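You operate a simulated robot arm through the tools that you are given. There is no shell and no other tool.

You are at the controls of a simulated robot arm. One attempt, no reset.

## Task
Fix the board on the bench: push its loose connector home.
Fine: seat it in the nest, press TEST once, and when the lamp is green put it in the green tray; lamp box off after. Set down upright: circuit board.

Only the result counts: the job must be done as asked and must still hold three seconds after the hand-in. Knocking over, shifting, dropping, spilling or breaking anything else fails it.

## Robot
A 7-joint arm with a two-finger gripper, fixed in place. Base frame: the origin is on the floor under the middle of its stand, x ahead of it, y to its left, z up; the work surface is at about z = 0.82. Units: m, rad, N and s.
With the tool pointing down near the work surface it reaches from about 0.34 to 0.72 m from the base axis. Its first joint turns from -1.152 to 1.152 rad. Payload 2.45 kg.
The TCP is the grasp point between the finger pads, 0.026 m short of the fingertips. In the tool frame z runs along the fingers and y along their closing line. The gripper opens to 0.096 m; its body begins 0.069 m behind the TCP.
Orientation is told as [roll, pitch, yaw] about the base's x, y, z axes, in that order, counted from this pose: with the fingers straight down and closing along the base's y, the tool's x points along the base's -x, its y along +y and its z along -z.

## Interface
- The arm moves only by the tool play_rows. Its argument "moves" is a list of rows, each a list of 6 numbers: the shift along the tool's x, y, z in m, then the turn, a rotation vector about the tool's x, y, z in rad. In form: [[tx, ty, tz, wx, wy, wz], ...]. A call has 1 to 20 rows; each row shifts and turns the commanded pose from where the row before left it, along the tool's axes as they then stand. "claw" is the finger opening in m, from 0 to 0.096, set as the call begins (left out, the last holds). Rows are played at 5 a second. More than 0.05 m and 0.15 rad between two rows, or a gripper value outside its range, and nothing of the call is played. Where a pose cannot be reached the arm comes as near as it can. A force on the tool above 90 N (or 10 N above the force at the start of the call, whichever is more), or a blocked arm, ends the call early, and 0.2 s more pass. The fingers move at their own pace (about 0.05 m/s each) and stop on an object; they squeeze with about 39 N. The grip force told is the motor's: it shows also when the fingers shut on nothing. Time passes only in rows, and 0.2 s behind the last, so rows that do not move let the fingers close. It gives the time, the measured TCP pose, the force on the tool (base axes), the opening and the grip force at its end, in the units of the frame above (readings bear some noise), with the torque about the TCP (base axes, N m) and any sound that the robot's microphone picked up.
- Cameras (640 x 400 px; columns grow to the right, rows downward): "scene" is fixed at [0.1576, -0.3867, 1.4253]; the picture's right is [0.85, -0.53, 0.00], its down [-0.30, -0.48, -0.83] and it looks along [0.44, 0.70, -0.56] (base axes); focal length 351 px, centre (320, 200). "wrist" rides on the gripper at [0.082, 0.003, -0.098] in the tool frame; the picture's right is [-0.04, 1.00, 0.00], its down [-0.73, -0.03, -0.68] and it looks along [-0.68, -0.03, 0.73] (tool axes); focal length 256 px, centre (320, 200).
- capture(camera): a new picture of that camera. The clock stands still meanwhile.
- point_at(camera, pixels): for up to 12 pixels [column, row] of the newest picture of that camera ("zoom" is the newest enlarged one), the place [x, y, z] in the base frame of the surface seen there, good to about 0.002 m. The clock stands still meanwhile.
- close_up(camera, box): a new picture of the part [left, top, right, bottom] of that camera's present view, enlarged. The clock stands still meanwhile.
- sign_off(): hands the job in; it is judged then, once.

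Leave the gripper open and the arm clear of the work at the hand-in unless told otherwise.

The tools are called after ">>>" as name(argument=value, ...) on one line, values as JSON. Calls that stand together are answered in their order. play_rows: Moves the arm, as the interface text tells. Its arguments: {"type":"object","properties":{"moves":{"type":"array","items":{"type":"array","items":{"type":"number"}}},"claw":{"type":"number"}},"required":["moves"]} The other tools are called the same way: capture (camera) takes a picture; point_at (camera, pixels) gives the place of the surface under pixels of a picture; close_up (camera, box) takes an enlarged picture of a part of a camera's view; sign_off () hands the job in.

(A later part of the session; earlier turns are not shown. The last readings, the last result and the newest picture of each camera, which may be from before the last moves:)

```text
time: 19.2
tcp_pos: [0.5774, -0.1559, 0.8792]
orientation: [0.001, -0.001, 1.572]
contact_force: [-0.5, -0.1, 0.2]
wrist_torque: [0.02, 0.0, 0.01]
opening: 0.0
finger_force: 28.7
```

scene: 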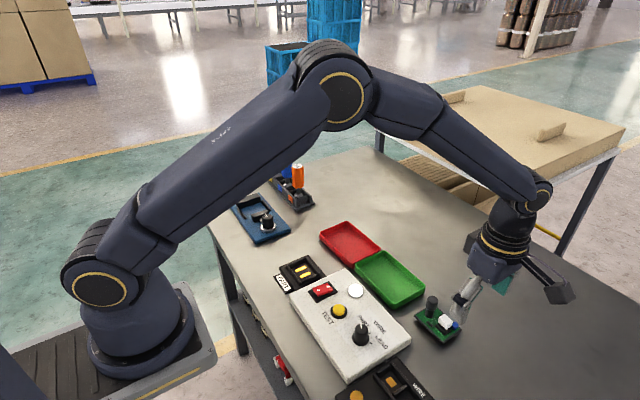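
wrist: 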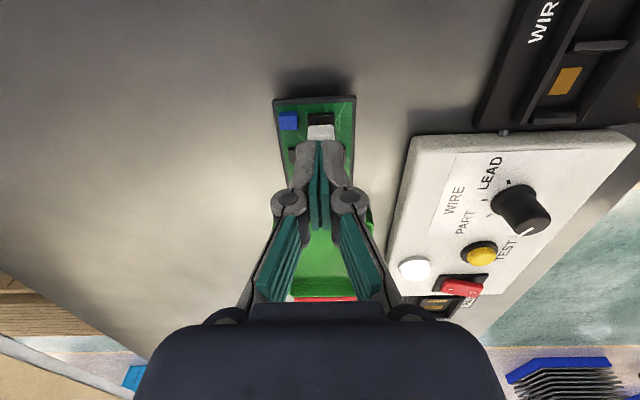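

>>> play_rows(moves=[[0, 0, 0.001, 0, 0, 0], [0, 0, 0.001, 0, 0, 0]])

>>> close_up(camera="scene", box=[420, 285, 465, 340])

```text
time: 19.8
tcp_pos: [0.5769, -0.156, 0.8781]
orientation: [-0.003, -0.001, 1.572]
contact_force: [0.8, 0.6, 7.0]
wrist_torque: [0.04, -0.04, 0.0]
opening: 0.0058
finger_force: 28.3
```

```text
7.27 times, centred on (442, 312) of scene
```

zoom: 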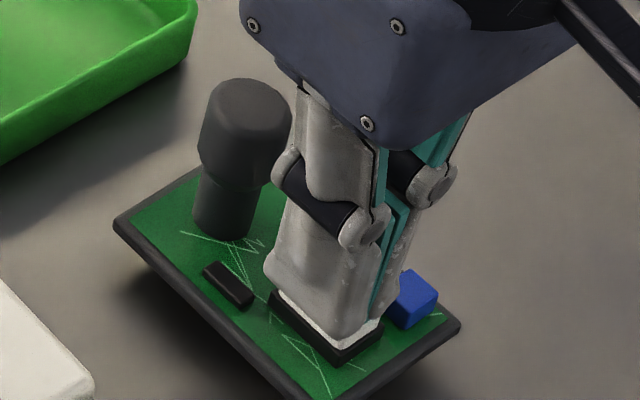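

Contact now at 7 N. I'll continue pressing.

>>> play_rows(moves=[[0, 0, 0.001, 0, 0, 0], [0, 0, 0.001, 0, 0, 0]])

```text
time: 20.4
tcp_pos: [0.5767, -0.1563, 0.8769]
orientation: [-0.004, 0.002, 1.571]
contact_force: [-6.7, 2.1, 30.7]
wrist_torque: [0.16, 0.14, 0.09]
opening: 0.006
finger_force: 28.3
```

>>> play_rows(moves=[[0, 0, 0.001, 0, 0, 0], [0, 0, 0.001, 0, 0, 0]])

>>> close_up(camera="scene", box=[420, 285, 465, 340])

```text
time: 21.0
tcp_pos: [0.5769, -0.157, 0.8768]
orientation: [-0.006, 0.002, 1.57]
contact_force: [-13.8, 4.8, 51.3]
wrist_torque: [0.34, 0.27, 0.13]
opening: 0.0061
finger_force: 28.5
```

```text
7.27 times, centred on (442, 312) of scene
```

zoom: 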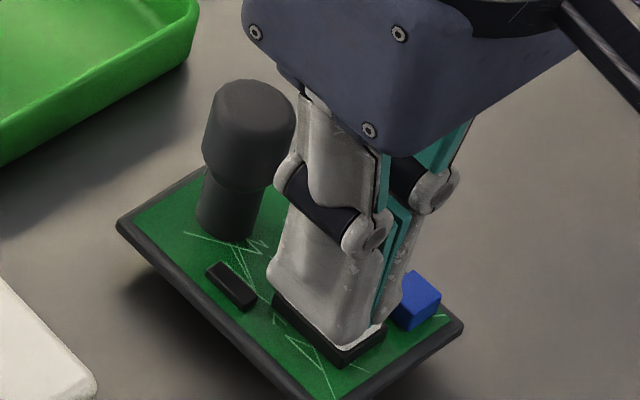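

51 N with hardly any motion. I'll go on to about 75–80 N, below the 90 N stop, to make sure it's fully home.

>>> play_rows(moves=[[0, 0, 0.001, 0, 0, 0], [0, 0, 0.001, 0, 0, 0]])

>>> close_up(camera="scene", box=[420, 285, 465, 340])

```text
time: 21.6
tcp_pos: [0.5773, -0.1561, 0.8767]
orientation: [-0.006, 0.005, 1.571]
contact_force: [-14.9, 3.1, 62.6]
wrist_torque: [0.42, 0.28, 0.22]
opening: 0.006
finger_force: 28.4
```

```text
7.27 times, centred on (442, 312) of scene
```

zoom: 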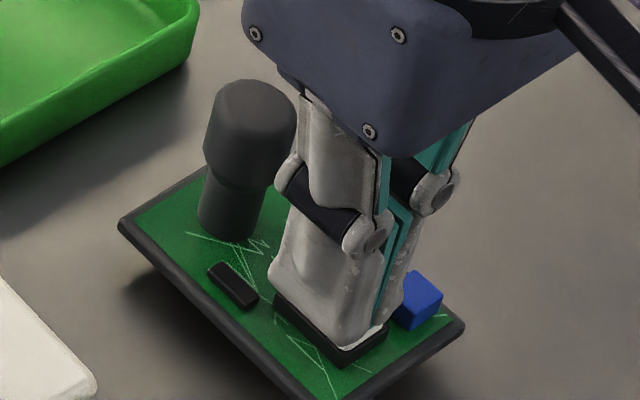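

>>> play_rows(moves=[[0, 0, 0.001, 0, 0, 0], [0, 0, 0.0, 0, 0, 0]])

```text
time: 22.2
tcp_pos: [0.5783, -0.1572, 0.8758]
orientation: [-0.008, 0.006, 1.57]
contact_force: [-13.8, 3.2, 68.3]
wrist_torque: [0.49, 0.24, 0.23]
opening: 0.006
finger_force: 28.2
```

68 N against a hard stop with no give. I'll unload and lift straight up, then check the connector height again.

>>> play_rows(moves=[[0, 0, -0.002, 0, 0, 0], [0, 0, -0.002, 0, 0, 0], [0, 0, -0.002, 0, 0, 0], [0, 0, -0.002, 0, 0, 0], [0, 0, -0.004, 0, 0, 0], [0, 0, -0.01, 0, 0, 0], [0, 0, -0.04, 0, 0, 0], [0, 0, -0.04, 0, 0, 0], [0.03, 0, 0, 0, 0, 0], [0.03, 0, 0, 0, 0, 0]])

>>> close_up(camera="scene", box=[434, 310, 456, 338])

>>> point_at(camera="zoom", pixels=[[300, 150], [350, 200], [260, 170], [360, 240], [310, 200], [280, 250], [320, 300], [205, 225], [250, 275], [320, 345], [380, 300], [120, 250]])

```text
time: 24.4
tcp_pos: [0.5748, -0.2151, 0.9718]
orientation: [0.001, 0.0, 1.571]
contact_force: [-0.5, 0.0, -0.6]
wrist_torque: [-0.03, 0.02, 0.03]
opening: 0.0001
finger_force: 28.7
```

```text
14.29 times, centred on (445, 324) of scene
```

zoom: 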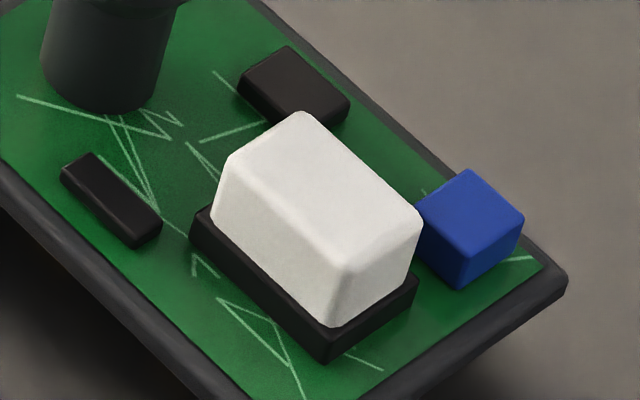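

```text
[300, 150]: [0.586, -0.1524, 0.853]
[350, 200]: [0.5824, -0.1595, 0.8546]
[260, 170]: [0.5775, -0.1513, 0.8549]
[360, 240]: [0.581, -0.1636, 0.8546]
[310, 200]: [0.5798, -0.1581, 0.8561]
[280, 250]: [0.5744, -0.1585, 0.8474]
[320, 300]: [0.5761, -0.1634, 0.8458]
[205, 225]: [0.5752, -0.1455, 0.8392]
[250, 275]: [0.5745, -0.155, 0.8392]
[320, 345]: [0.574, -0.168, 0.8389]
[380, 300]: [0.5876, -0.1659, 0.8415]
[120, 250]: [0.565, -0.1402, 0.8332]
```

The connector top is level at about 0.8545 and hasn't moved after 68 N, so it's home on its socket. Now I'll open the gripper and re-measure the post and board before gripping.

>>> play_rows(moves=[[0, -0.01, 0, 0, 0, 0], [0, 0, 0, 0, 0, 0], [0, 0, 0, 0, 0, 0], [0, 0, 0, 0, 0, 0], [0, 0, 0, 0, 0, 0]], claw=0.07)

>>> close_up(camera="wrist", box=[270, 95, 374, 215])

>>> capture(camera="scene")

```text
time: 25.6
tcp_pos: [0.5851, -0.2153, 0.9713]
orientation: [0.001, 0.0, 1.57]
contact_force: [0.2, -0.9, 0.0]
wrist_torque: [0.02, -0.02, -0.02]
opening: 0.0699
finger_force: 0.1
```

```text
3.33 times, centred on (322, 155) of wrist
```

zoom: 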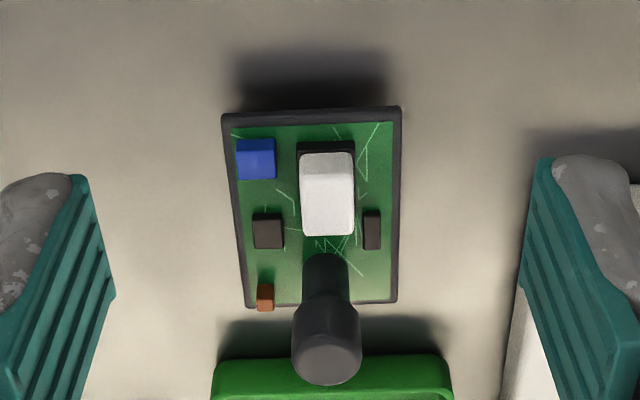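

```text
taken
```

scene: 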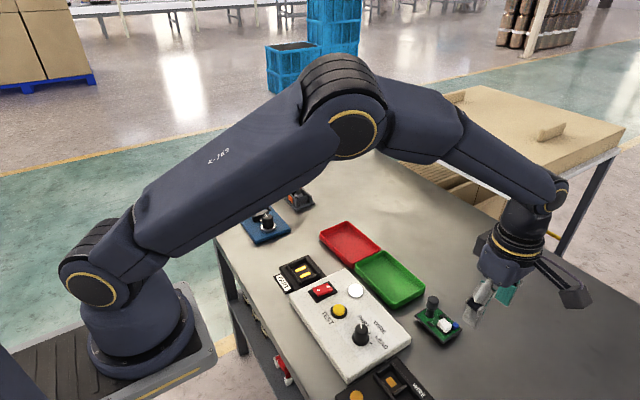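

>>> point_at(camera="zoom", pixels=[[225, 115], [398, 109], [249, 303], [394, 300], [294, 340], [360, 340], [327, 315], [327, 380], [310, 270], [343, 270], [265, 298], [327, 350]])

>>> point_at(camera="scene", pixels=[[432, 298], [428, 303], [437, 303], [432, 310], [416, 316]])

```text
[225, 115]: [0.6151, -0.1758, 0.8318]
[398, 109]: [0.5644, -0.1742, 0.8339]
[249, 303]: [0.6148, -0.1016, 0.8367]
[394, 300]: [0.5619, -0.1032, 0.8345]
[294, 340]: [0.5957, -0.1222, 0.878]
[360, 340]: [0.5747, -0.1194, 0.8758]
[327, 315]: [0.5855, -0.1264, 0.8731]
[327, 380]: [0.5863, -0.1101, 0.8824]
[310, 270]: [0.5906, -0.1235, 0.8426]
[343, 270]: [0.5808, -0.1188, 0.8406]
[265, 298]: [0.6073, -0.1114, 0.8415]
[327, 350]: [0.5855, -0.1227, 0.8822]
```

```text
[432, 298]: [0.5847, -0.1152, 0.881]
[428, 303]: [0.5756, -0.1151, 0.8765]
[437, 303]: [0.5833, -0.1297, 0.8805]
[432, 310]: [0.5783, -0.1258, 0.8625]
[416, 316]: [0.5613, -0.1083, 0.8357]
```

The post centre is at about (0.5855, -0.118) with cap top 0.882. I'll go above it and lower with the fingers at 0.07 opening, stopping first at TCP z ≈ 0.905.

>>> play_rows(moves=[[-0.0325, 0, 0, 0, 0, 0], [-0.0325, 0, 0, 0, 0, 0], [-0.0323, 0, 0, 0, 0, 0], [0, 0, 0.033, 0, 0, 0], [0, 0, 0.033, 0, 0, 0]])

>>> capture(camera="wrist")

>>> close_up(camera="scene", box=[380, 240, 500, 350])

```text
time: 26.8
tcp_pos: [0.5872, -0.1175, 0.906]
orientation: [0.0, 0.001, 1.57]
contact_force: [-0.8, 0.5, -0.7]
wrist_torque: [0.0, 0.05, 0.01]
opening: 0.0703
finger_force: 0.0
```

```text
taken
```

wrist: 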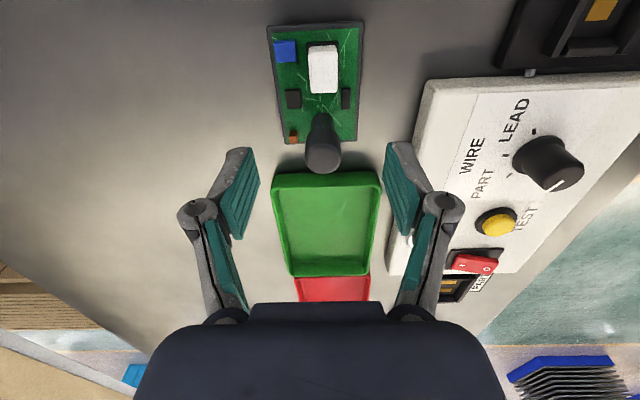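

```text
3.64 times, centred on (440, 295) of scene
```

zoom: 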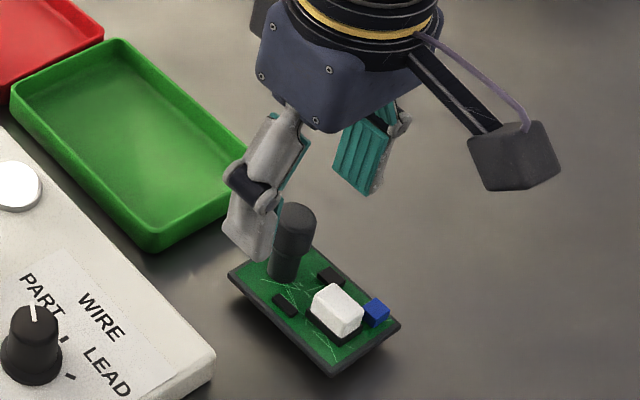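

The post is centred between the fingertips. I'll lower to TCP z ≈ 0.873.

>>> play_rows(moves=[[0, 0, 0.011, 0, 0, 0], [0, 0, 0.011, 0, 0, 0], [0, 0, 0.011, 0, 0, 0]])

>>> capture(camera="wrist")

>>> close_up(camera="scene", box=[400, 270, 480, 340])

```text
time: 27.6
tcp_pos: [0.5858, -0.1178, 0.8735]
orientation: [0.0, 0.001, 1.572]
contact_force: [-0.3, 0.9, 0.7]
wrist_torque: [-0.03, -0.04, -0.01]
opening: 0.07
finger_force: 0.1
```

```text
taken
```

wrist: 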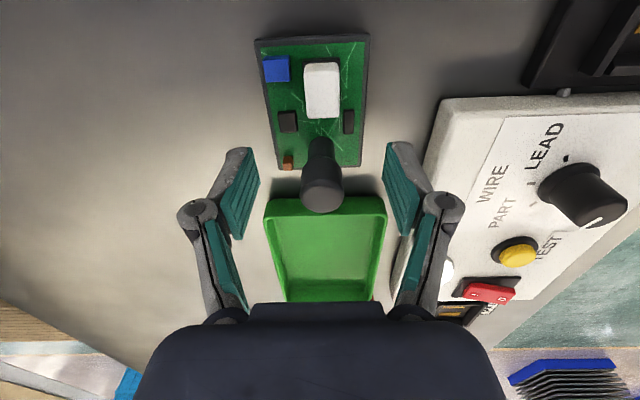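

```text
5.71 times, centred on (440, 305) of scene
```

zoom: 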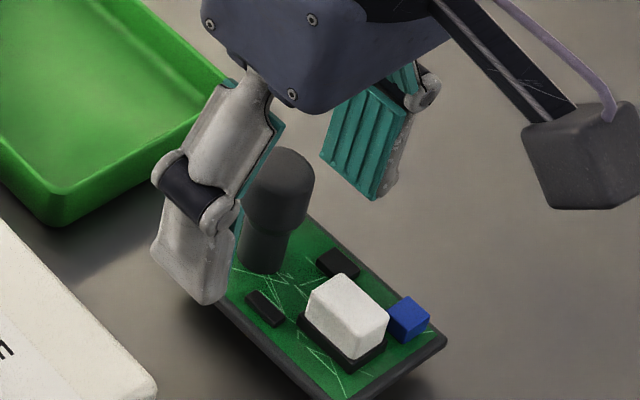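

The fingers straddle the post and clear everything. Closing on the cap now.

>>> play_rows(moves=[[0, 0, 0, 0, 0, 0], [0, 0, 0, 0, 0, 0], [0, 0, 0, 0, 0, 0], [0, 0, 0, 0, 0, 0], [0, 0, 0, 0, 0, 0]], claw=0.0)

>>> close_up(camera="scene", box=[400, 270, 480, 340])

>>> capture(camera="wrist")

```text
time: 28.8
tcp_pos: [0.5863, -0.1175, 0.8745]
orientation: [0.001, -0.001, 1.571]
contact_force: [-0.3, -0.4, -0.8]
wrist_torque: [-0.04, 0.0, 0.0]
opening: 0.02
finger_force: 38.8
```

```text
5.71 times, centred on (440, 305) of scene
```

zoom: 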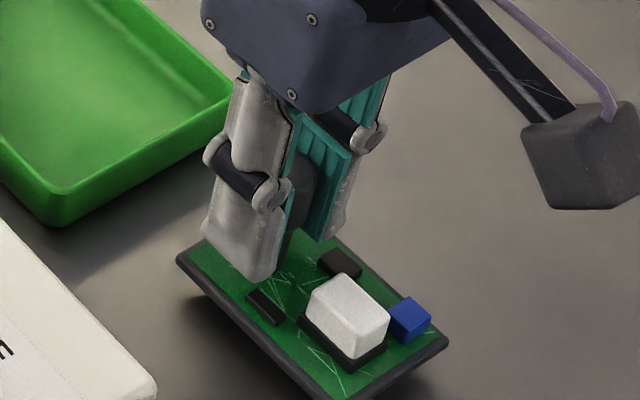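

```text
taken
```

wrist: 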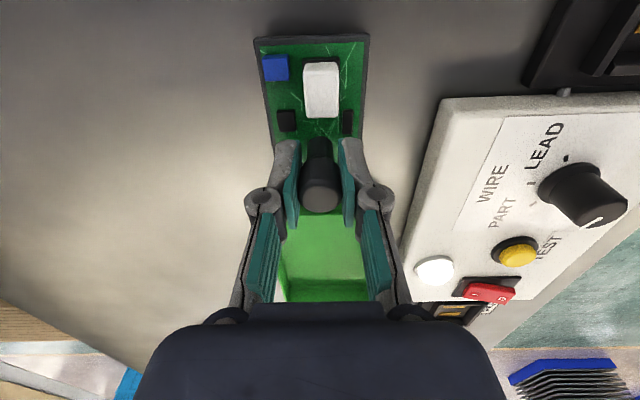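

Gripped: opening 20 mm, 39 N. I'll lift slowly by 20 mm and look at the underside.

>>> play_rows(moves=[[0, 0, -0.005, 0, 0, 0], [0, 0, -0.005, 0, 0, 0], [0, 0, -0.01, 0, 0, 0], [0, 0, -0.02, 0, 0, 0], [0, 0, 0, 0, 0, 0]])

>>> close_up(camera="scene", box=[390, 240, 490, 350])

>>> capture(camera="wrist")

```text
time: 30.0
tcp_pos: [0.5872, -0.1179, 0.9146]
orientation: [-0.001, 0.001, 1.571]
contact_force: [0.4, -0.6, -1.1]
wrist_torque: [0.02, 0.0, -0.01]
opening: 0.0199
finger_force: 39.1
```

```text
3.64 times, centred on (440, 295) of scene
```

zoom: 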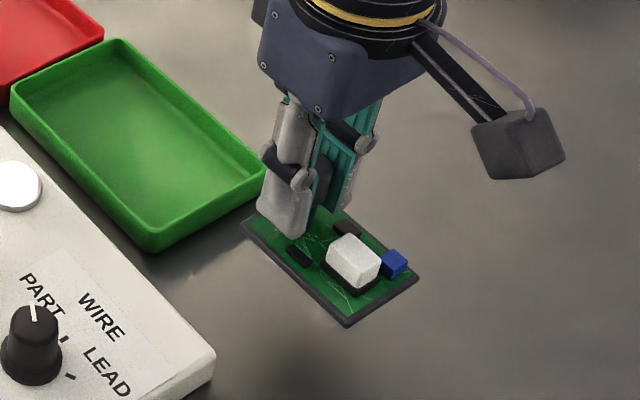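

```text
taken
```

wrist: 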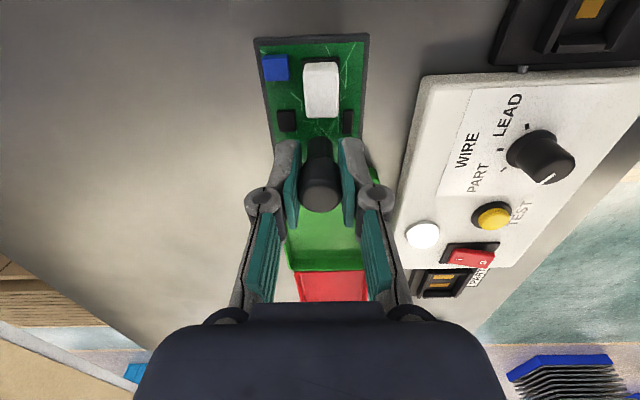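

The board is held level. Before going to the nest I want to see its underside (foot and contacts). I'll lift it high to about (0.45, -0.05, 1.28) in free air and tilt it towards the scene camera.

>>> play_rows(moves=[[-0.0076, 0.0152, -0.0406, 0, 0, 0], [-0.0076, 0.0152, -0.0406, 0, 0, 0], [-0.0076, 0.0152, -0.0406, 0, 0, 0], [-0.0076, 0.0152, -0.0406, 0, 0, 0], [-0.0076, 0.0152, -0.0406, 0, 0, 0], [-0.0076, 0.0152, -0.0406, 0, 0, 0], [-0.0076, 0.0152, -0.0406, 0, 0, 0], [-0.0076, 0.0152, -0.0406, 0, 0, 0], [-0.0076, 0.0152, -0.0406, 0, 0, 0]])

>>> capture(camera="scene")

```text
time: 32.0
tcp_pos: [0.4486, -0.05, 1.2786]
orientation: [0.0, 0.001, 1.573]
contact_force: [0.4, 0.5, -1.0]
wrist_torque: [-0.01, -0.02, -0.02]
opening: 0.0199
finger_force: 39.6
```

```text
taken
```

scene: 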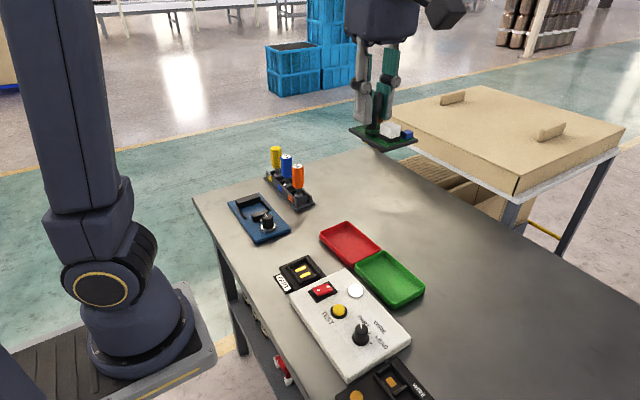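

It is now seen nearly edge-on at (383,138). I'll enlarge, then tilt gently.

>>> close_up(camera="scene", box=[335, 90, 435, 165])

>>> play_rows(moves=[[0, 0, 0, 0, 0.12, 0], [0, 0, 0, 0, 0.12, 0], [0, 0, 0, 0, 0.12, 0], [0, 0, 0, 0, 0.12, 0], [0, 0, 0, 0, 0.12, 0], [0, 0, 0, 0, 0.12, 0]])

>>> capture(camera="scene")

```text
5.33 times, centred on (385, 128) of scene
```

zoom: 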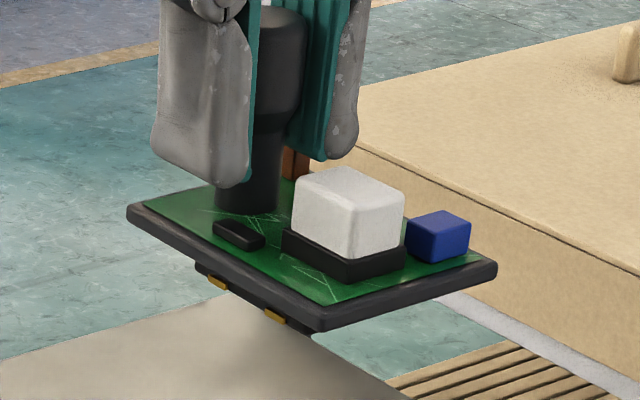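

```text
time: 33.4
tcp_pos: [0.4493, -0.0495, 1.2785]
orientation: [0.0, 0.722, 1.573]
contact_force: [-0.3, 0.6, -1.3]
wrist_torque: [0.06, -0.02, -0.02]
opening: 0.02
finger_force: 39.0
```

```text
taken
```

scene: 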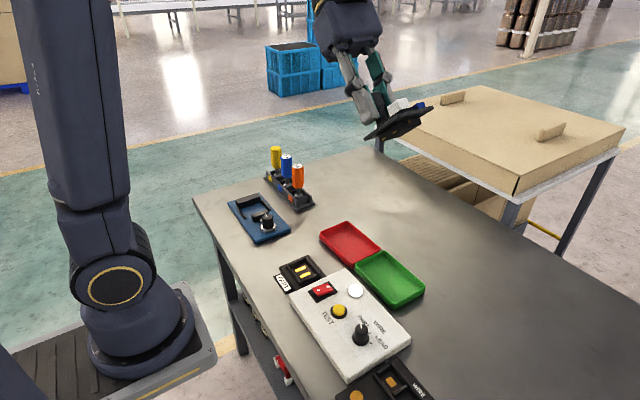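

There is a foot under the plate with gold contacts on its side. I'll enlarge the tilted view.

>>> close_up(camera="scene", box=[350, 85, 450, 155])

```text
5.71 times, centred on (400, 120) of scene
```

zoom: 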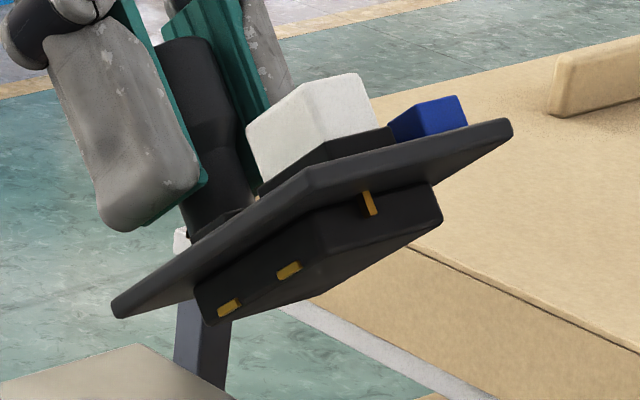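

>>> close_up(camera="scene", box=[365, 100, 435, 146])

>>> play_rows(moves=[[0, 0, 0, 0, 0.12, 0], [0, 0, 0, 0, 0.12, 0], [0, 0, 0, 0, 0.12, 0]])

>>> close_up(camera="scene", box=[355, 80, 445, 150])

```text
8.70 times, centred on (400, 123) of scene
```

zoom: 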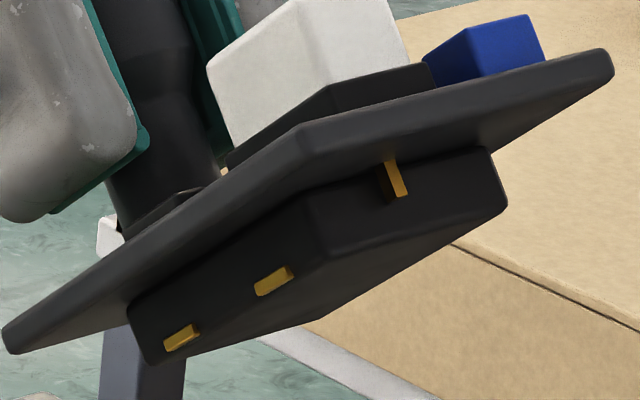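

```text
time: 34.2
tcp_pos: [0.4492, -0.0497, 1.2793]
orientation: [-0.002, 1.084, 1.571]
contact_force: [0.5, 0.2, -0.4]
wrist_torque: [0.02, -0.02, -0.02]
opening: 0.0199
finger_force: 39.1
```

```text
5.71 times, centred on (400, 115) of scene
```

zoom: 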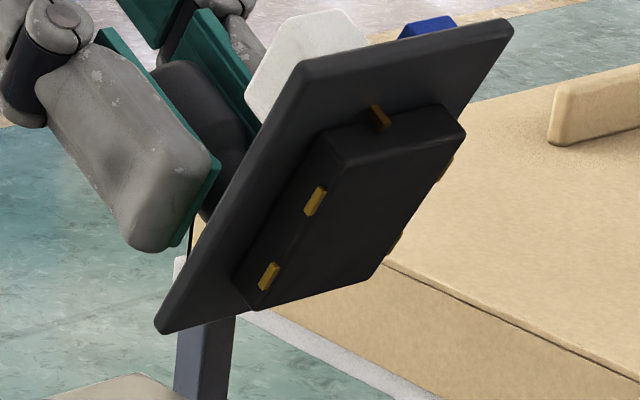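

Now I can see the underside: a plain rectangular foot centred under the plate, with small gold contacts on its edges. I'll measure the foot and plate corners in this tilted view.

>>> point_at(camera="zoom", pixels=[[256, 302], [372, 277], [458, 140], [345, 163], [165, 325], [305, 75], [505, 30], [360, 220], [320, 200], [380, 117], [240, 280], [215, 290]])

```text
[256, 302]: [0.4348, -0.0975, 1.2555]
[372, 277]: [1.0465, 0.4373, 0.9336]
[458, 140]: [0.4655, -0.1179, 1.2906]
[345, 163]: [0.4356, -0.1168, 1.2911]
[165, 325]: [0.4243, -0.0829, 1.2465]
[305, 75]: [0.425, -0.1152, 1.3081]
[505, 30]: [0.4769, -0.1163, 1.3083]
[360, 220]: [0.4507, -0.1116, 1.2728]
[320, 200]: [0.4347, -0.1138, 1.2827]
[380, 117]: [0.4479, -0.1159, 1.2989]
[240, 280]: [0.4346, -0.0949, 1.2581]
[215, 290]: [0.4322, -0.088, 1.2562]
```

In the hand frame the plate is about 54×72 mm with its centre offset (+0.0015, -0.0218) from the TCP. The foot is about 32×43 mm and 9–10 mm high, centred the same way. Next I'll look at the nest at higher zoom to check the pocket geometry.

>>> close_up(camera="scene", box=[284, 254, 324, 286])

>>> point_at(camera="zoom", pixels=[[150, 110], [220, 210], [130, 120], [205, 215], [330, 60], [430, 170], [360, 100], [400, 140], [240, 90], [390, 230], [200, 150], [280, 190]])

```text
12.50 times, centred on (304, 270) of scene
```

zoom: 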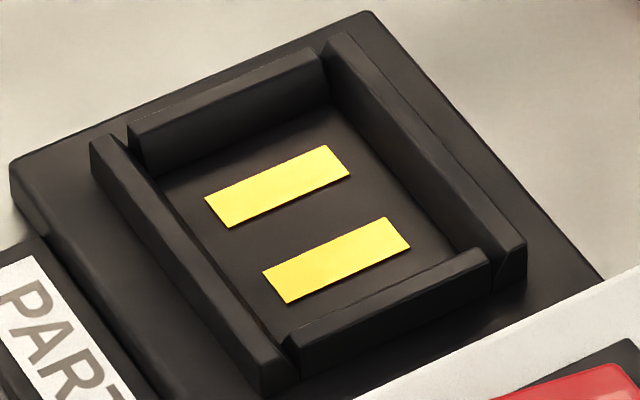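

```text
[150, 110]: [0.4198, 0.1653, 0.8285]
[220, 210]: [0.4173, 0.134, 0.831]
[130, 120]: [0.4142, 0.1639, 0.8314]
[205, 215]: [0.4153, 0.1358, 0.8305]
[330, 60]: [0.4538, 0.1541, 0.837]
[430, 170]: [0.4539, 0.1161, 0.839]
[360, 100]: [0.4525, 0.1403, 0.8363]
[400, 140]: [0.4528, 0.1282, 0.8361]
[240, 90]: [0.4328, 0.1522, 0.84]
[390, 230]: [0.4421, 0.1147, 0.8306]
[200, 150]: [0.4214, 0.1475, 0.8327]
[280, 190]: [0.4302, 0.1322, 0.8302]
```

>>> point_at(camera="zoom", pixels=[[185, 172], [250, 143], [318, 114], [345, 128], [390, 178], [440, 235], [185, 200], [235, 270], [275, 325], [310, 318], [400, 275], [455, 255]])

>>> point_at(camera="zoom", pixels=[[98, 142], [115, 140], [180, 250], [195, 245], [265, 360], [285, 355], [305, 340], [480, 255], [295, 370], [490, 270], [345, 165], [400, 240]])

```text
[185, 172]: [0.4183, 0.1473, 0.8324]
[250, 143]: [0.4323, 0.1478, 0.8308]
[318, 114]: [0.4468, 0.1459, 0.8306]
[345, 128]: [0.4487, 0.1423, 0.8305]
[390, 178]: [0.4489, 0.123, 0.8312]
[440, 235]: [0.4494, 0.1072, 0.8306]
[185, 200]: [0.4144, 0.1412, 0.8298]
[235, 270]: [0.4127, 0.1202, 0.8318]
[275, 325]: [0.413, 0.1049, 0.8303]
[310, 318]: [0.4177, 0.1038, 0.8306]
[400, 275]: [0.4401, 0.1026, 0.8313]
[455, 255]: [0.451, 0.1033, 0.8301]
```

```text
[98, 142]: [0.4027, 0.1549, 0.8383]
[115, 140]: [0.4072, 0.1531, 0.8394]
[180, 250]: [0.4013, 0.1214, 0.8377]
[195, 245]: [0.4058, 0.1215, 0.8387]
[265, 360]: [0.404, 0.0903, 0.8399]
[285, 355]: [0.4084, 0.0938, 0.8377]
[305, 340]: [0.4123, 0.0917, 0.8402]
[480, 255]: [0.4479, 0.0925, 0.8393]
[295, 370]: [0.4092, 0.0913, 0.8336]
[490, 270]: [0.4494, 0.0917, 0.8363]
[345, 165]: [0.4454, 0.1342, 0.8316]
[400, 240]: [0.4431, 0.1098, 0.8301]
```

The pocket spans x 0.4075–0.451 and y 0.096–0.148, so its centre is (0.4295, 0.122), with walls 9–10 mm high, and the foot fits with room around it. I'll level the board again and travel to a point high above the nest.

>>> play_rows(moves=[[0, 0, 0, 0, -0.12, 0], [0, 0, 0, 0, -0.12, 0], [0, 0, 0, 0, -0.12, 0], [0, 0, 0, 0, -0.12, 0], [0, 0, 0, 0, -0.12, 0], [0, 0, 0, 0, -0.12, 0], [0, 0, 0, 0, -0.12, 0], [0, 0, 0, 0, -0.12, 0], [0, 0, 0, 0, -0.12, 0], [-0.0322, 0.0036, 0.03, 0, 0, 0], [-0.0322, 0.0036, 0.03, 0, 0, 0], [-0.0322, 0.0036, 0.03, 0, 0, 0], [-0.0322, 0.0036, 0.03, 0, 0, 0], [-0.0322, 0.0036, 0.03, 0, 0, 0], [-0.0322, 0.0036, 0.03, 0, 0, 0]])

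>>> capture(camera="scene")

>>> capture(camera="wrist")

```text
time: 37.4
tcp_pos: [0.4258, 0.1412, 1.0991]
orientation: [0.001, -0.001, 1.57]
contact_force: [-0.1, 0.6, -0.9]
wrist_torque: [-0.01, 0.0, 0.02]
opening: 0.0203
finger_force: 38.8
```

```text
taken
```

scene: 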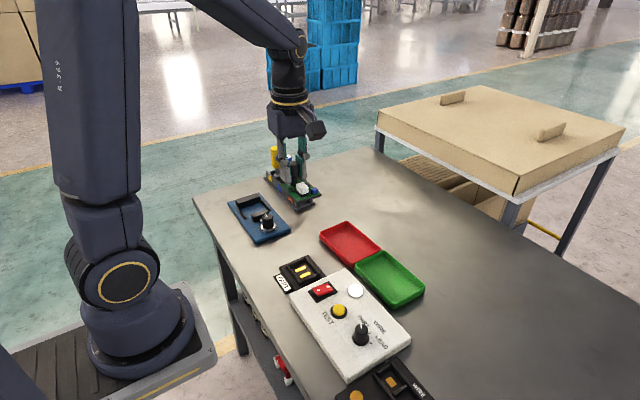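

```text
taken
```

wrist: 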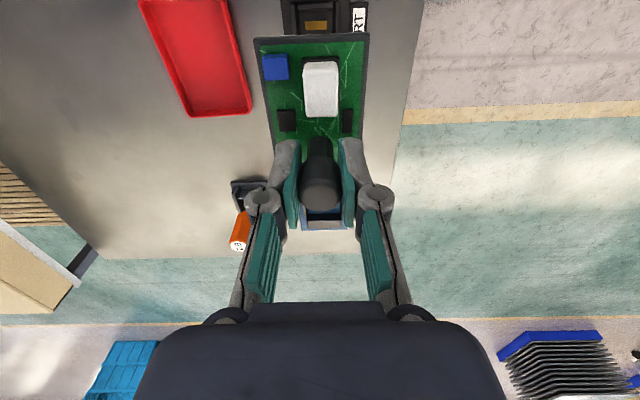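

Above the nest, and the board is level. I'll lower to TCP z ≈ 0.93, then measure the board against the nest.

>>> play_rows(moves=[[0, 0, 0.042, 0, 0, 0], [0, 0, 0.042, 0, 0, 0], [0, 0, 0.042, 0, 0, 0], [0, 0, 0.042, 0, 0, 0], [0, 0, 0, 0, 0, 0]])

>>> close_up(camera="scene", box=[260, 200, 360, 300])

>>> capture(camera="wrist")

```text
time: 38.6
tcp_pos: [0.4268, 0.1423, 0.9305]
orientation: [0.0, 0.0, 1.571]
contact_force: [-0.9, 0.2, -0.6]
wrist_torque: [0.01, 0.06, -0.01]
opening: 0.0202
finger_force: 38.8
```

```text
4.00 times, centred on (310, 250) of scene
```

zoom: 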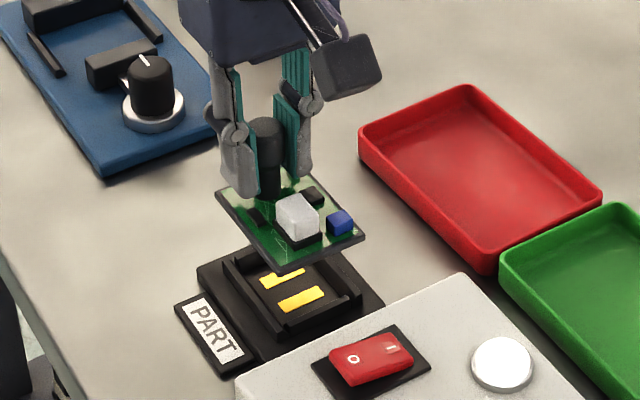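

```text
taken
```

wrist: 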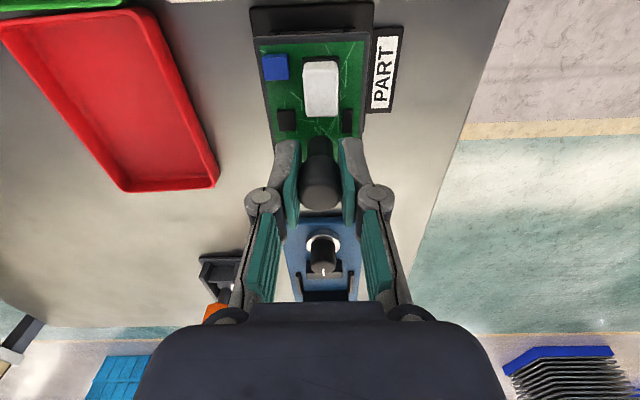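

>>> close_up(camera="scene", box=[308, 238, 356, 274])

>>> close_up(camera="wrist", box=[230, 0, 410, 160])

>>> point_at(camera="zoom", pixels=[[145, 100], [380, 103], [145, 120], [250, 99], [200, 370], [150, 200], [379, 200], [165, 330]])

```text
11.11 times, centred on (332, 256) of scene
```

zoom: 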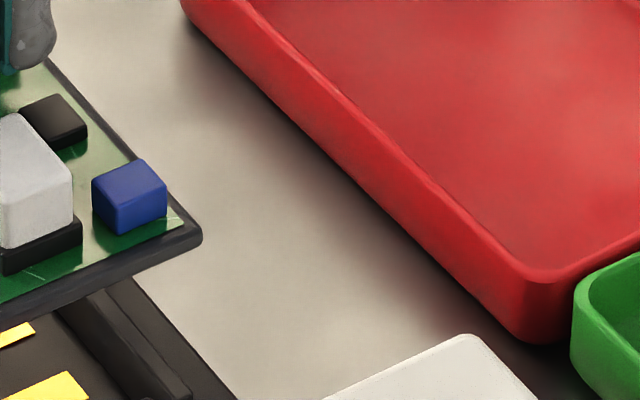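

```text
2.50 times, centred on (320, 80) of wrist
```

zoom: 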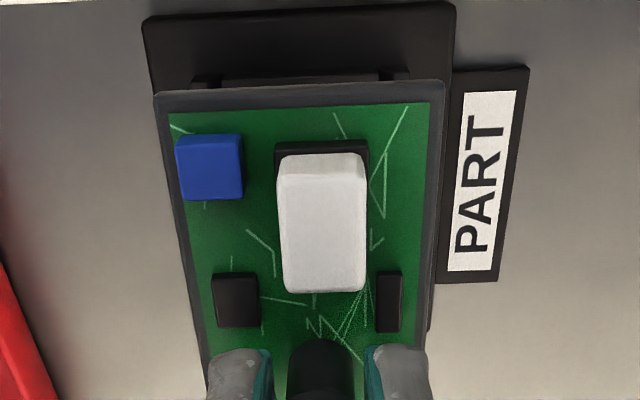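

```text
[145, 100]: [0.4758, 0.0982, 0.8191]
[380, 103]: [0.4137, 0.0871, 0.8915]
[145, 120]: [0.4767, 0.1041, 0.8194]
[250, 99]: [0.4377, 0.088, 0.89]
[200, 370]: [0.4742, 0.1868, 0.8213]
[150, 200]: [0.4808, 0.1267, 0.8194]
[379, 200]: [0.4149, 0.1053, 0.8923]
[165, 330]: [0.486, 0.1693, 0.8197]
```

>>> point_at(camera="zoom", pixels=[[162, 100], [437, 90], [182, 220], [431, 260], [200, 330], [150, 28], [448, 12], [200, 82], [400, 75], [300, 84], [320, 350]])

>>> close_up(camera="scene", box=[304, 236, 366, 284])

```text
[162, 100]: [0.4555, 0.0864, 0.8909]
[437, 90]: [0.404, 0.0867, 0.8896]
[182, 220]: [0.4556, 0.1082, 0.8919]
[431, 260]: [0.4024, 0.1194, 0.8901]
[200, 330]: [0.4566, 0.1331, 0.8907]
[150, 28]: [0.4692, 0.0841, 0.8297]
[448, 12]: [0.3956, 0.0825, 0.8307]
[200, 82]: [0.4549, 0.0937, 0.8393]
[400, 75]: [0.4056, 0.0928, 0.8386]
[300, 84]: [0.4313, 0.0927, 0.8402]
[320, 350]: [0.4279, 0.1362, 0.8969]
```

```text
8.33 times, centred on (335, 260) of scene
```

zoom: 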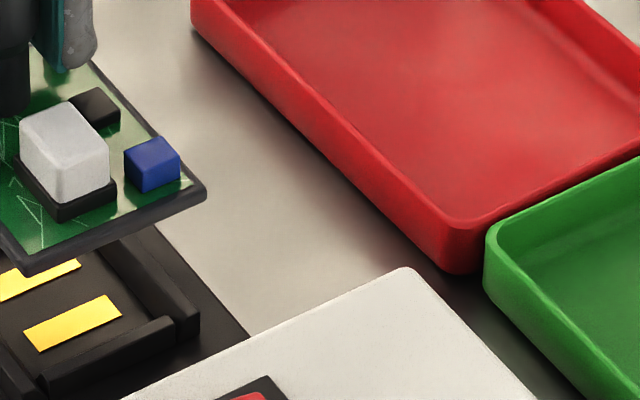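

The board centre (0.4295, 0.122) matches the nest centre (0.430, 0.122). I'll lower until the foot is just entering the walls.

>>> play_rows(moves=[[0, 0, 0.012, 0, 0, 0], [0, 0, 0.012, 0, 0, 0], [0, 0, 0.008, 0, 0, 0], [0, 0, 0.005, 0, 0, 0], [0, 0, 0, 0, 0, 0]])

>>> close_up(camera="scene", box=[270, 230, 350, 295])

>>> close_up(camera="wrist", box=[230, 0, 410, 160])

```text
time: 39.8
tcp_pos: [0.4291, 0.1431, 0.8936]
orientation: [0.0, -0.001, 1.571]
contact_force: [0.5, -0.1, -0.9]
wrist_torque: [0.04, -0.03, 0.0]
opening: 0.0198
finger_force: 39.0
```

```text
6.15 times, centred on (310, 262) of scene
```

zoom: 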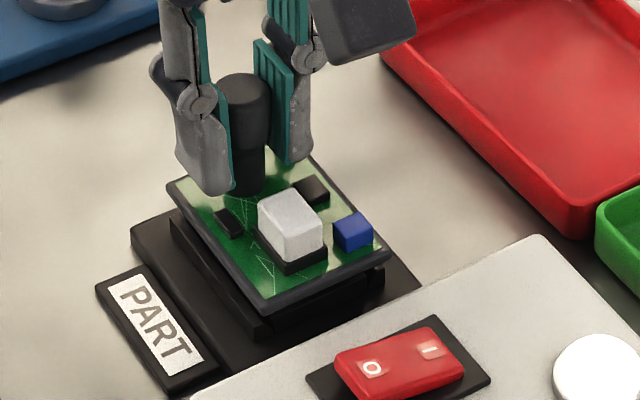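

```text
2.50 times, centred on (320, 80) of wrist
```

zoom: 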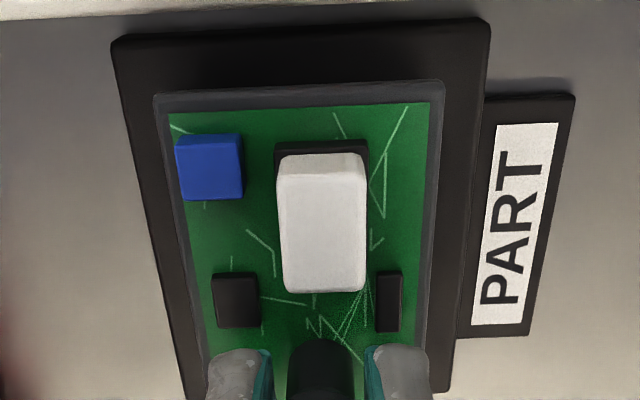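

Centred over the nest with even margins. I'll lower in small steps until it's on the floor.

>>> play_rows(moves=[[0, 0, 0.002, 0, 0, 0], [0, 0, 0.002, 0, 0, 0], [0, 0, 0.002, 0, 0, 0], [0, 0, 0.001, 0, 0, 0]])

>>> close_up(camera="scene", box=[270, 230, 350, 295])

```text
time: 40.8
tcp_pos: [0.428, 0.1428, 0.8865]
orientation: [-0.001, 0.0, 1.57]
contact_force: [-0.5, 0.1, -1.5]
wrist_torque: [-0.02, -0.03, 0.0]
opening: 0.0199
finger_force: 39.1
```

```text
6.15 times, centred on (310, 262) of scene
```

zoom: 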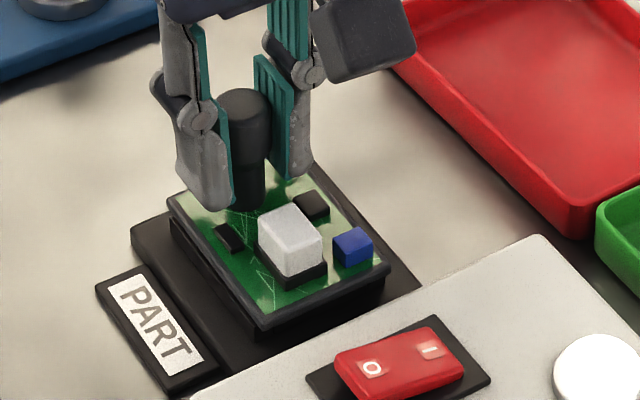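

>>> play_rows(moves=[[0, 0, 0.001, 0, 0, 0], [0, 0, 0.001, 0, 0, 0], [0, 0, 0.0, 0, 0, 0]])

>>> close_up(camera="scene", box=[270, 230, 350, 295])

```text
time: 41.6
tcp_pos: [0.4279, 0.143, 0.8838]
orientation: [-0.001, 0.0, 1.571]
contact_force: [0.4, -0.5, 3.0]
wrist_torque: [-0.11, -0.07, -0.02]
opening: 0.0198
finger_force: 40.0
```

```text
6.15 times, centred on (310, 262) of scene
```

zoom: 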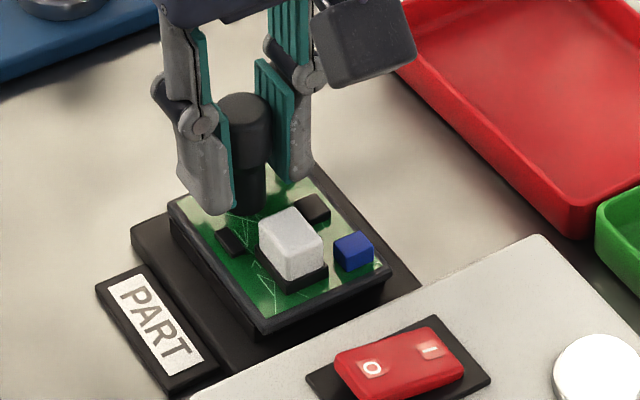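

Contact at 3 N at the predicted height of 0.884. I'll press a further 1 mm to make it flat.

>>> play_rows(moves=[[0, 0, 0.0007, 0, 0, 0], [0, 0, 0.0, 0, 0, 0]])

>>> close_up(camera="scene", box=[280, 240, 340, 290])

>>> point_at(camera="zoom", pixels=[[85, 190], [225, 365], [405, 270], [210, 345], [150, 270], [330, 320], [80, 210], [250, 330]])

```text
time: 42.2
tcp_pos: [0.4275, 0.1435, 0.8847]
orientation: [-0.002, 0.001, 1.57]
contact_force: [-3.2, -2.7, 24.0]
wrist_torque: [-0.55, 0.09, -0.01]
opening: 0.0201
finger_force: 39.4
```

```text
8.00 times, centred on (310, 265) of scene
```

zoom: 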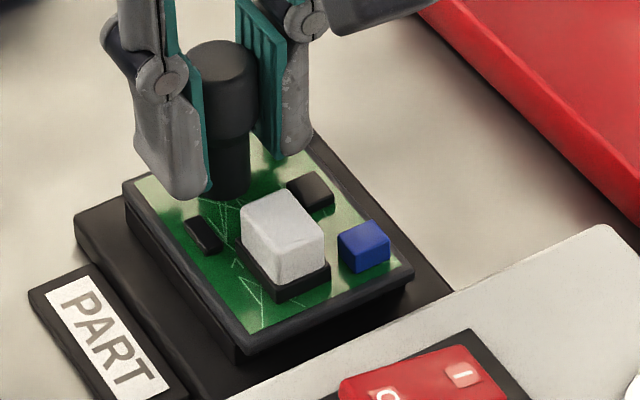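

```text
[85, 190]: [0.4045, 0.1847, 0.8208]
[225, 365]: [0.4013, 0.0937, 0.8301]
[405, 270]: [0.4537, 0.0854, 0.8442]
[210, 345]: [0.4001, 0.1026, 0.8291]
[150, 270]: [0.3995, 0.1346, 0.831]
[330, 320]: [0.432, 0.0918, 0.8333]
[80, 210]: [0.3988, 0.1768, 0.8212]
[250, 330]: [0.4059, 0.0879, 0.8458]
```

The plate rim is at about 0.845, which matches the foot sitting flat on the floor (0.830). I'll relax the press and open the fingers.

>>> play_rows(moves=[[0, 0, -0.0008, 0, 0, 0], [0, 0, 0, 0, 0, 0]])

>>> play_rows(moves=[[0, 0, 0, 0, 0, 0], [0, 0, 0, 0, 0, 0], [0, 0, 0, 0, 0, 0], [0, 0, 0, 0, 0, 0]], claw=0.06)

>>> close_up(camera="scene", box=[270, 230, 350, 295])

```text
time: 42.8
tcp_pos: [0.4282, 0.1422, 0.8837]
orientation: [-0.001, 0.0, 1.569]
contact_force: [1.8, 0.0, 4.1]
wrist_torque: [0.0, -0.08, -0.02]
opening: 0.0201
finger_force: 39.0
```

```text
time: 43.8
tcp_pos: [0.4277, 0.1423, 0.8845]
orientation: [0.0, 0.0, 1.571]
contact_force: [0.4, 0.2, -0.7]
wrist_torque: [-0.02, -0.01, -0.03]
opening: 0.06
finger_force: 0.0
```

```text
6.15 times, centred on (310, 262) of scene
```

zoom: 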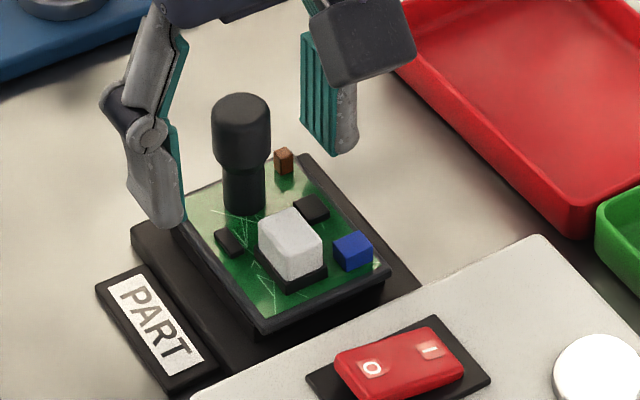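

Released; the board sits level in the nest. I'll lift straight up to about z 0.97 and look at it.

>>> play_rows(moves=[[0, 0, -0.015, 0, 0, 0], [0, 0, -0.035, 0, 0, 0], [0, 0, -0.04, 0, 0, 0], [0, 0, -0.04, 0, 0, 0]])

>>> capture(camera="wrist")

>>> close_up(camera="scene", box=[270, 230, 410, 380])

```text
time: 44.8
tcp_pos: [0.4299, 0.1424, 1.0133]
orientation: [0.0, 0.002, 1.573]
contact_force: [0.6, -0.4, 1.1]
wrist_torque: [0.01, -0.03, -0.05]
opening: 0.06
finger_force: 0.0
```

```text
taken
```

wrist: 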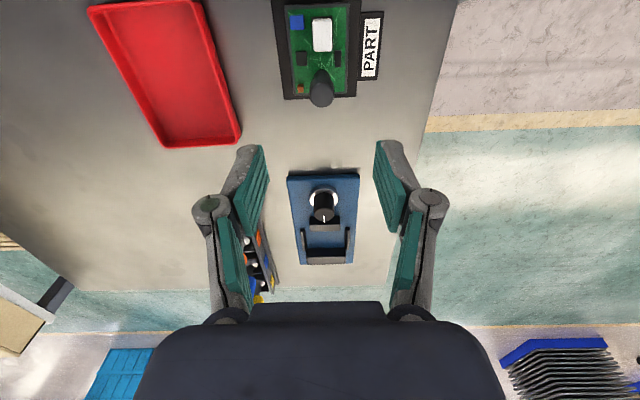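

```text
2.67 times, centred on (340, 305) of scene
```

zoom: 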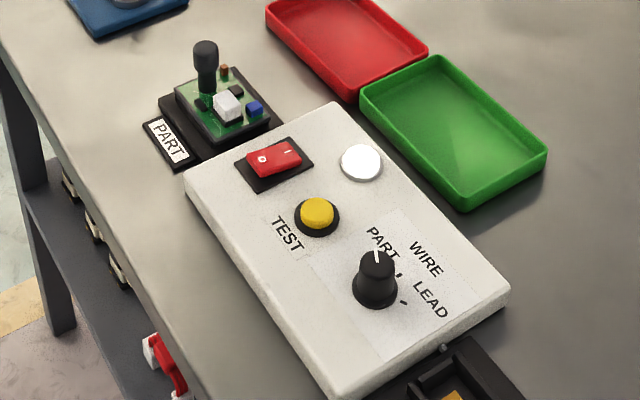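

The board is in the nest, the rocker is on and the selector is at PART. One more check before the single TEST press: the connector height relative to the plate rim.

>>> close_up(camera="scene", box=[290, 242, 330, 282])

>>> point_at(camera="zoom", pixels=[[300, 160], [330, 190], [275, 200], [310, 240], [290, 170], [340, 170], [390, 200], [150, 140], [250, 300], [410, 255], [280, 255], [220, 30]])

```text
10.00 times, centred on (310, 262) of scene
```

zoom: 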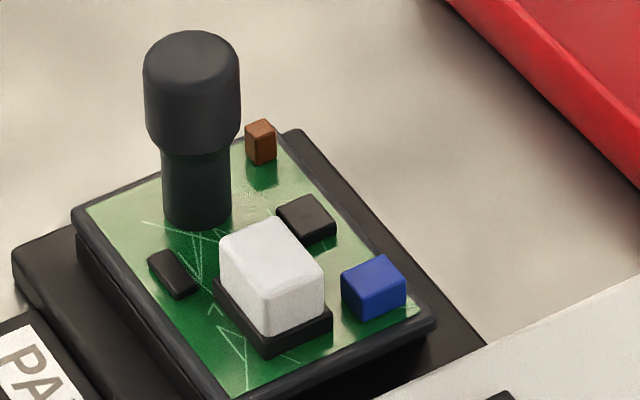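

```text
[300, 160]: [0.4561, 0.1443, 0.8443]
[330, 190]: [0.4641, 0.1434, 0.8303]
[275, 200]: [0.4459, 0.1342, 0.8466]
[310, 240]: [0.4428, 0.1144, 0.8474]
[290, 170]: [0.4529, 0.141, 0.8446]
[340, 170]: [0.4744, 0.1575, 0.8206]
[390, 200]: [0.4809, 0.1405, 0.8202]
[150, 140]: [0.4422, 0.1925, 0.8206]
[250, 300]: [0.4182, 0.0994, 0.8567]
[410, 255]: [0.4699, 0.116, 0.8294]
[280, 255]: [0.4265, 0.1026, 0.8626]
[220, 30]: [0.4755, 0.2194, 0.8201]
```

The connector top is about 18–19 mm above the rim, the same as when it was pressed home. Now I'll locate the TEST button exactly.

>>> close_up(camera="scene", box=[322, 295, 358, 325])

>>> point_at(camera="zoom", pixels=[[320, 140], [320, 190], [260, 180], [380, 180], [300, 160], [320, 240], [220, 220], [430, 200], [320, 300], [320, 110]])

```text
13.33 times, centred on (340, 310) of scene
```

zoom: 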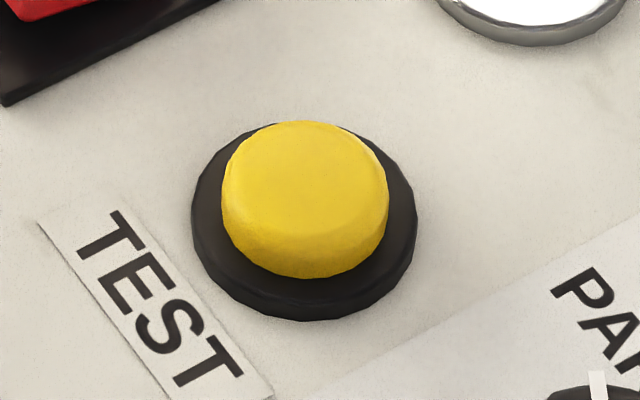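

```text
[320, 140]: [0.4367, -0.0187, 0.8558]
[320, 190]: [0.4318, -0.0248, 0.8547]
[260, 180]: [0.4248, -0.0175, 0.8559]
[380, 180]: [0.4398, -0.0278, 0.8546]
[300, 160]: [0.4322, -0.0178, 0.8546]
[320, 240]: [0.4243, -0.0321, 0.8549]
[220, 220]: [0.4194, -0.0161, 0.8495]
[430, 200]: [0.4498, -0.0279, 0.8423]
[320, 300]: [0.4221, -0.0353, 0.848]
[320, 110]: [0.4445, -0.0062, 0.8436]
```

Button top centre is at about (0.431, -0.022, 0.855), standing 6 mm proud of its collar. I'll close the fingers, move over it and come down to just above.

>>> play_rows(moves=[[0.0411, -0.0006, 0, 0, 0, 0], [0.0411, -0.0006, 0, 0, 0, 0], [0.0411, -0.0006, 0, 0, 0, 0], [0.0411, -0.0006, 0, 0, 0, 0], [0, 0, 0.036, 0, 0, 0], [0, 0, 0.036, 0, 0, 0], [0, 0, 0.036, 0, 0, 0], [0, 0, 0.013, 0, 0, 0]], claw=0.0)

>>> close_up(camera="scene", box=[290, 250, 400, 350])

>>> capture(camera="wrist")

```text
time: 46.6
tcp_pos: [0.4317, -0.021, 0.8919]
orientation: [-0.001, 0.001, 1.572]
contact_force: [-0.6, 0.1, 0.5]
wrist_torque: [-0.03, -0.03, 0.05]
opening: 0.0001
finger_force: 28.8
```

```text
4.00 times, centred on (345, 300) of scene
```

zoom: 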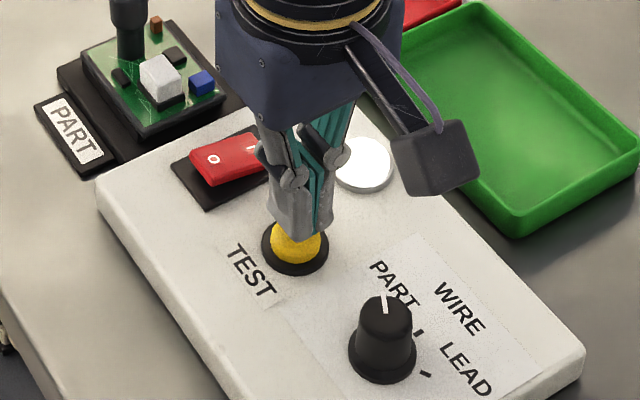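

```text
taken
```

wrist: 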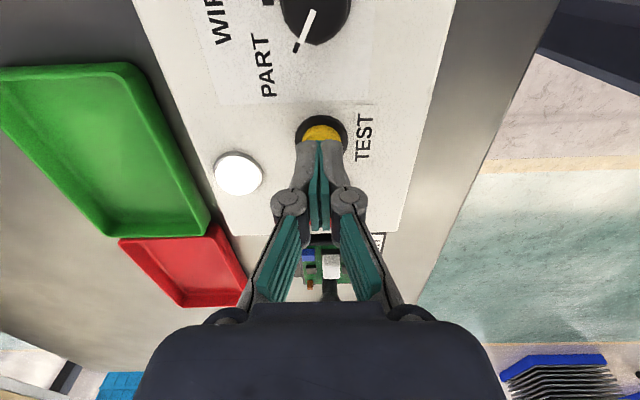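

The tip is centred over the TEST button. I'll come down to the point of touch, then press in small steps without letting go.

>>> play_rows(moves=[[0, 0, 0.005, 0, 0, 0], [0, 0, 0.005, 0, 0, 0], [0, 0, 0.002, 0, 0, 0], [0, 0, 0.001, 0, 0, 0], [0, 0, 0.001, 0, 0, 0]])

>>> capture(camera="wrist")

```text
time: 47.8
tcp_pos: [0.4298, -0.0223, 0.8797]
orientation: [0.001, -0.001, 1.571]
contact_force: [1.0, -0.2, -0.1]
wrist_torque: [-0.03, -0.03, 0.0]
opening: 0.006
finger_force: 28.4
```

```text
taken
```

wrist: 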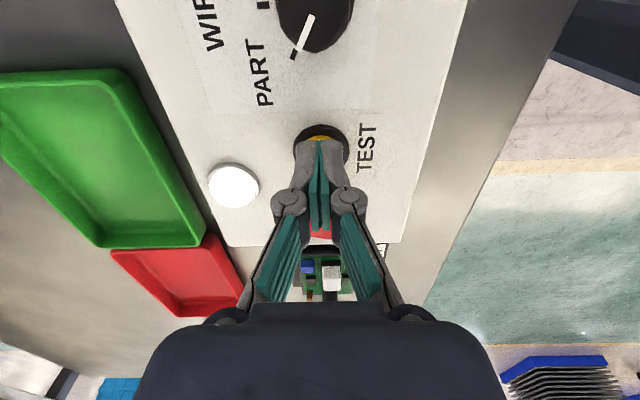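

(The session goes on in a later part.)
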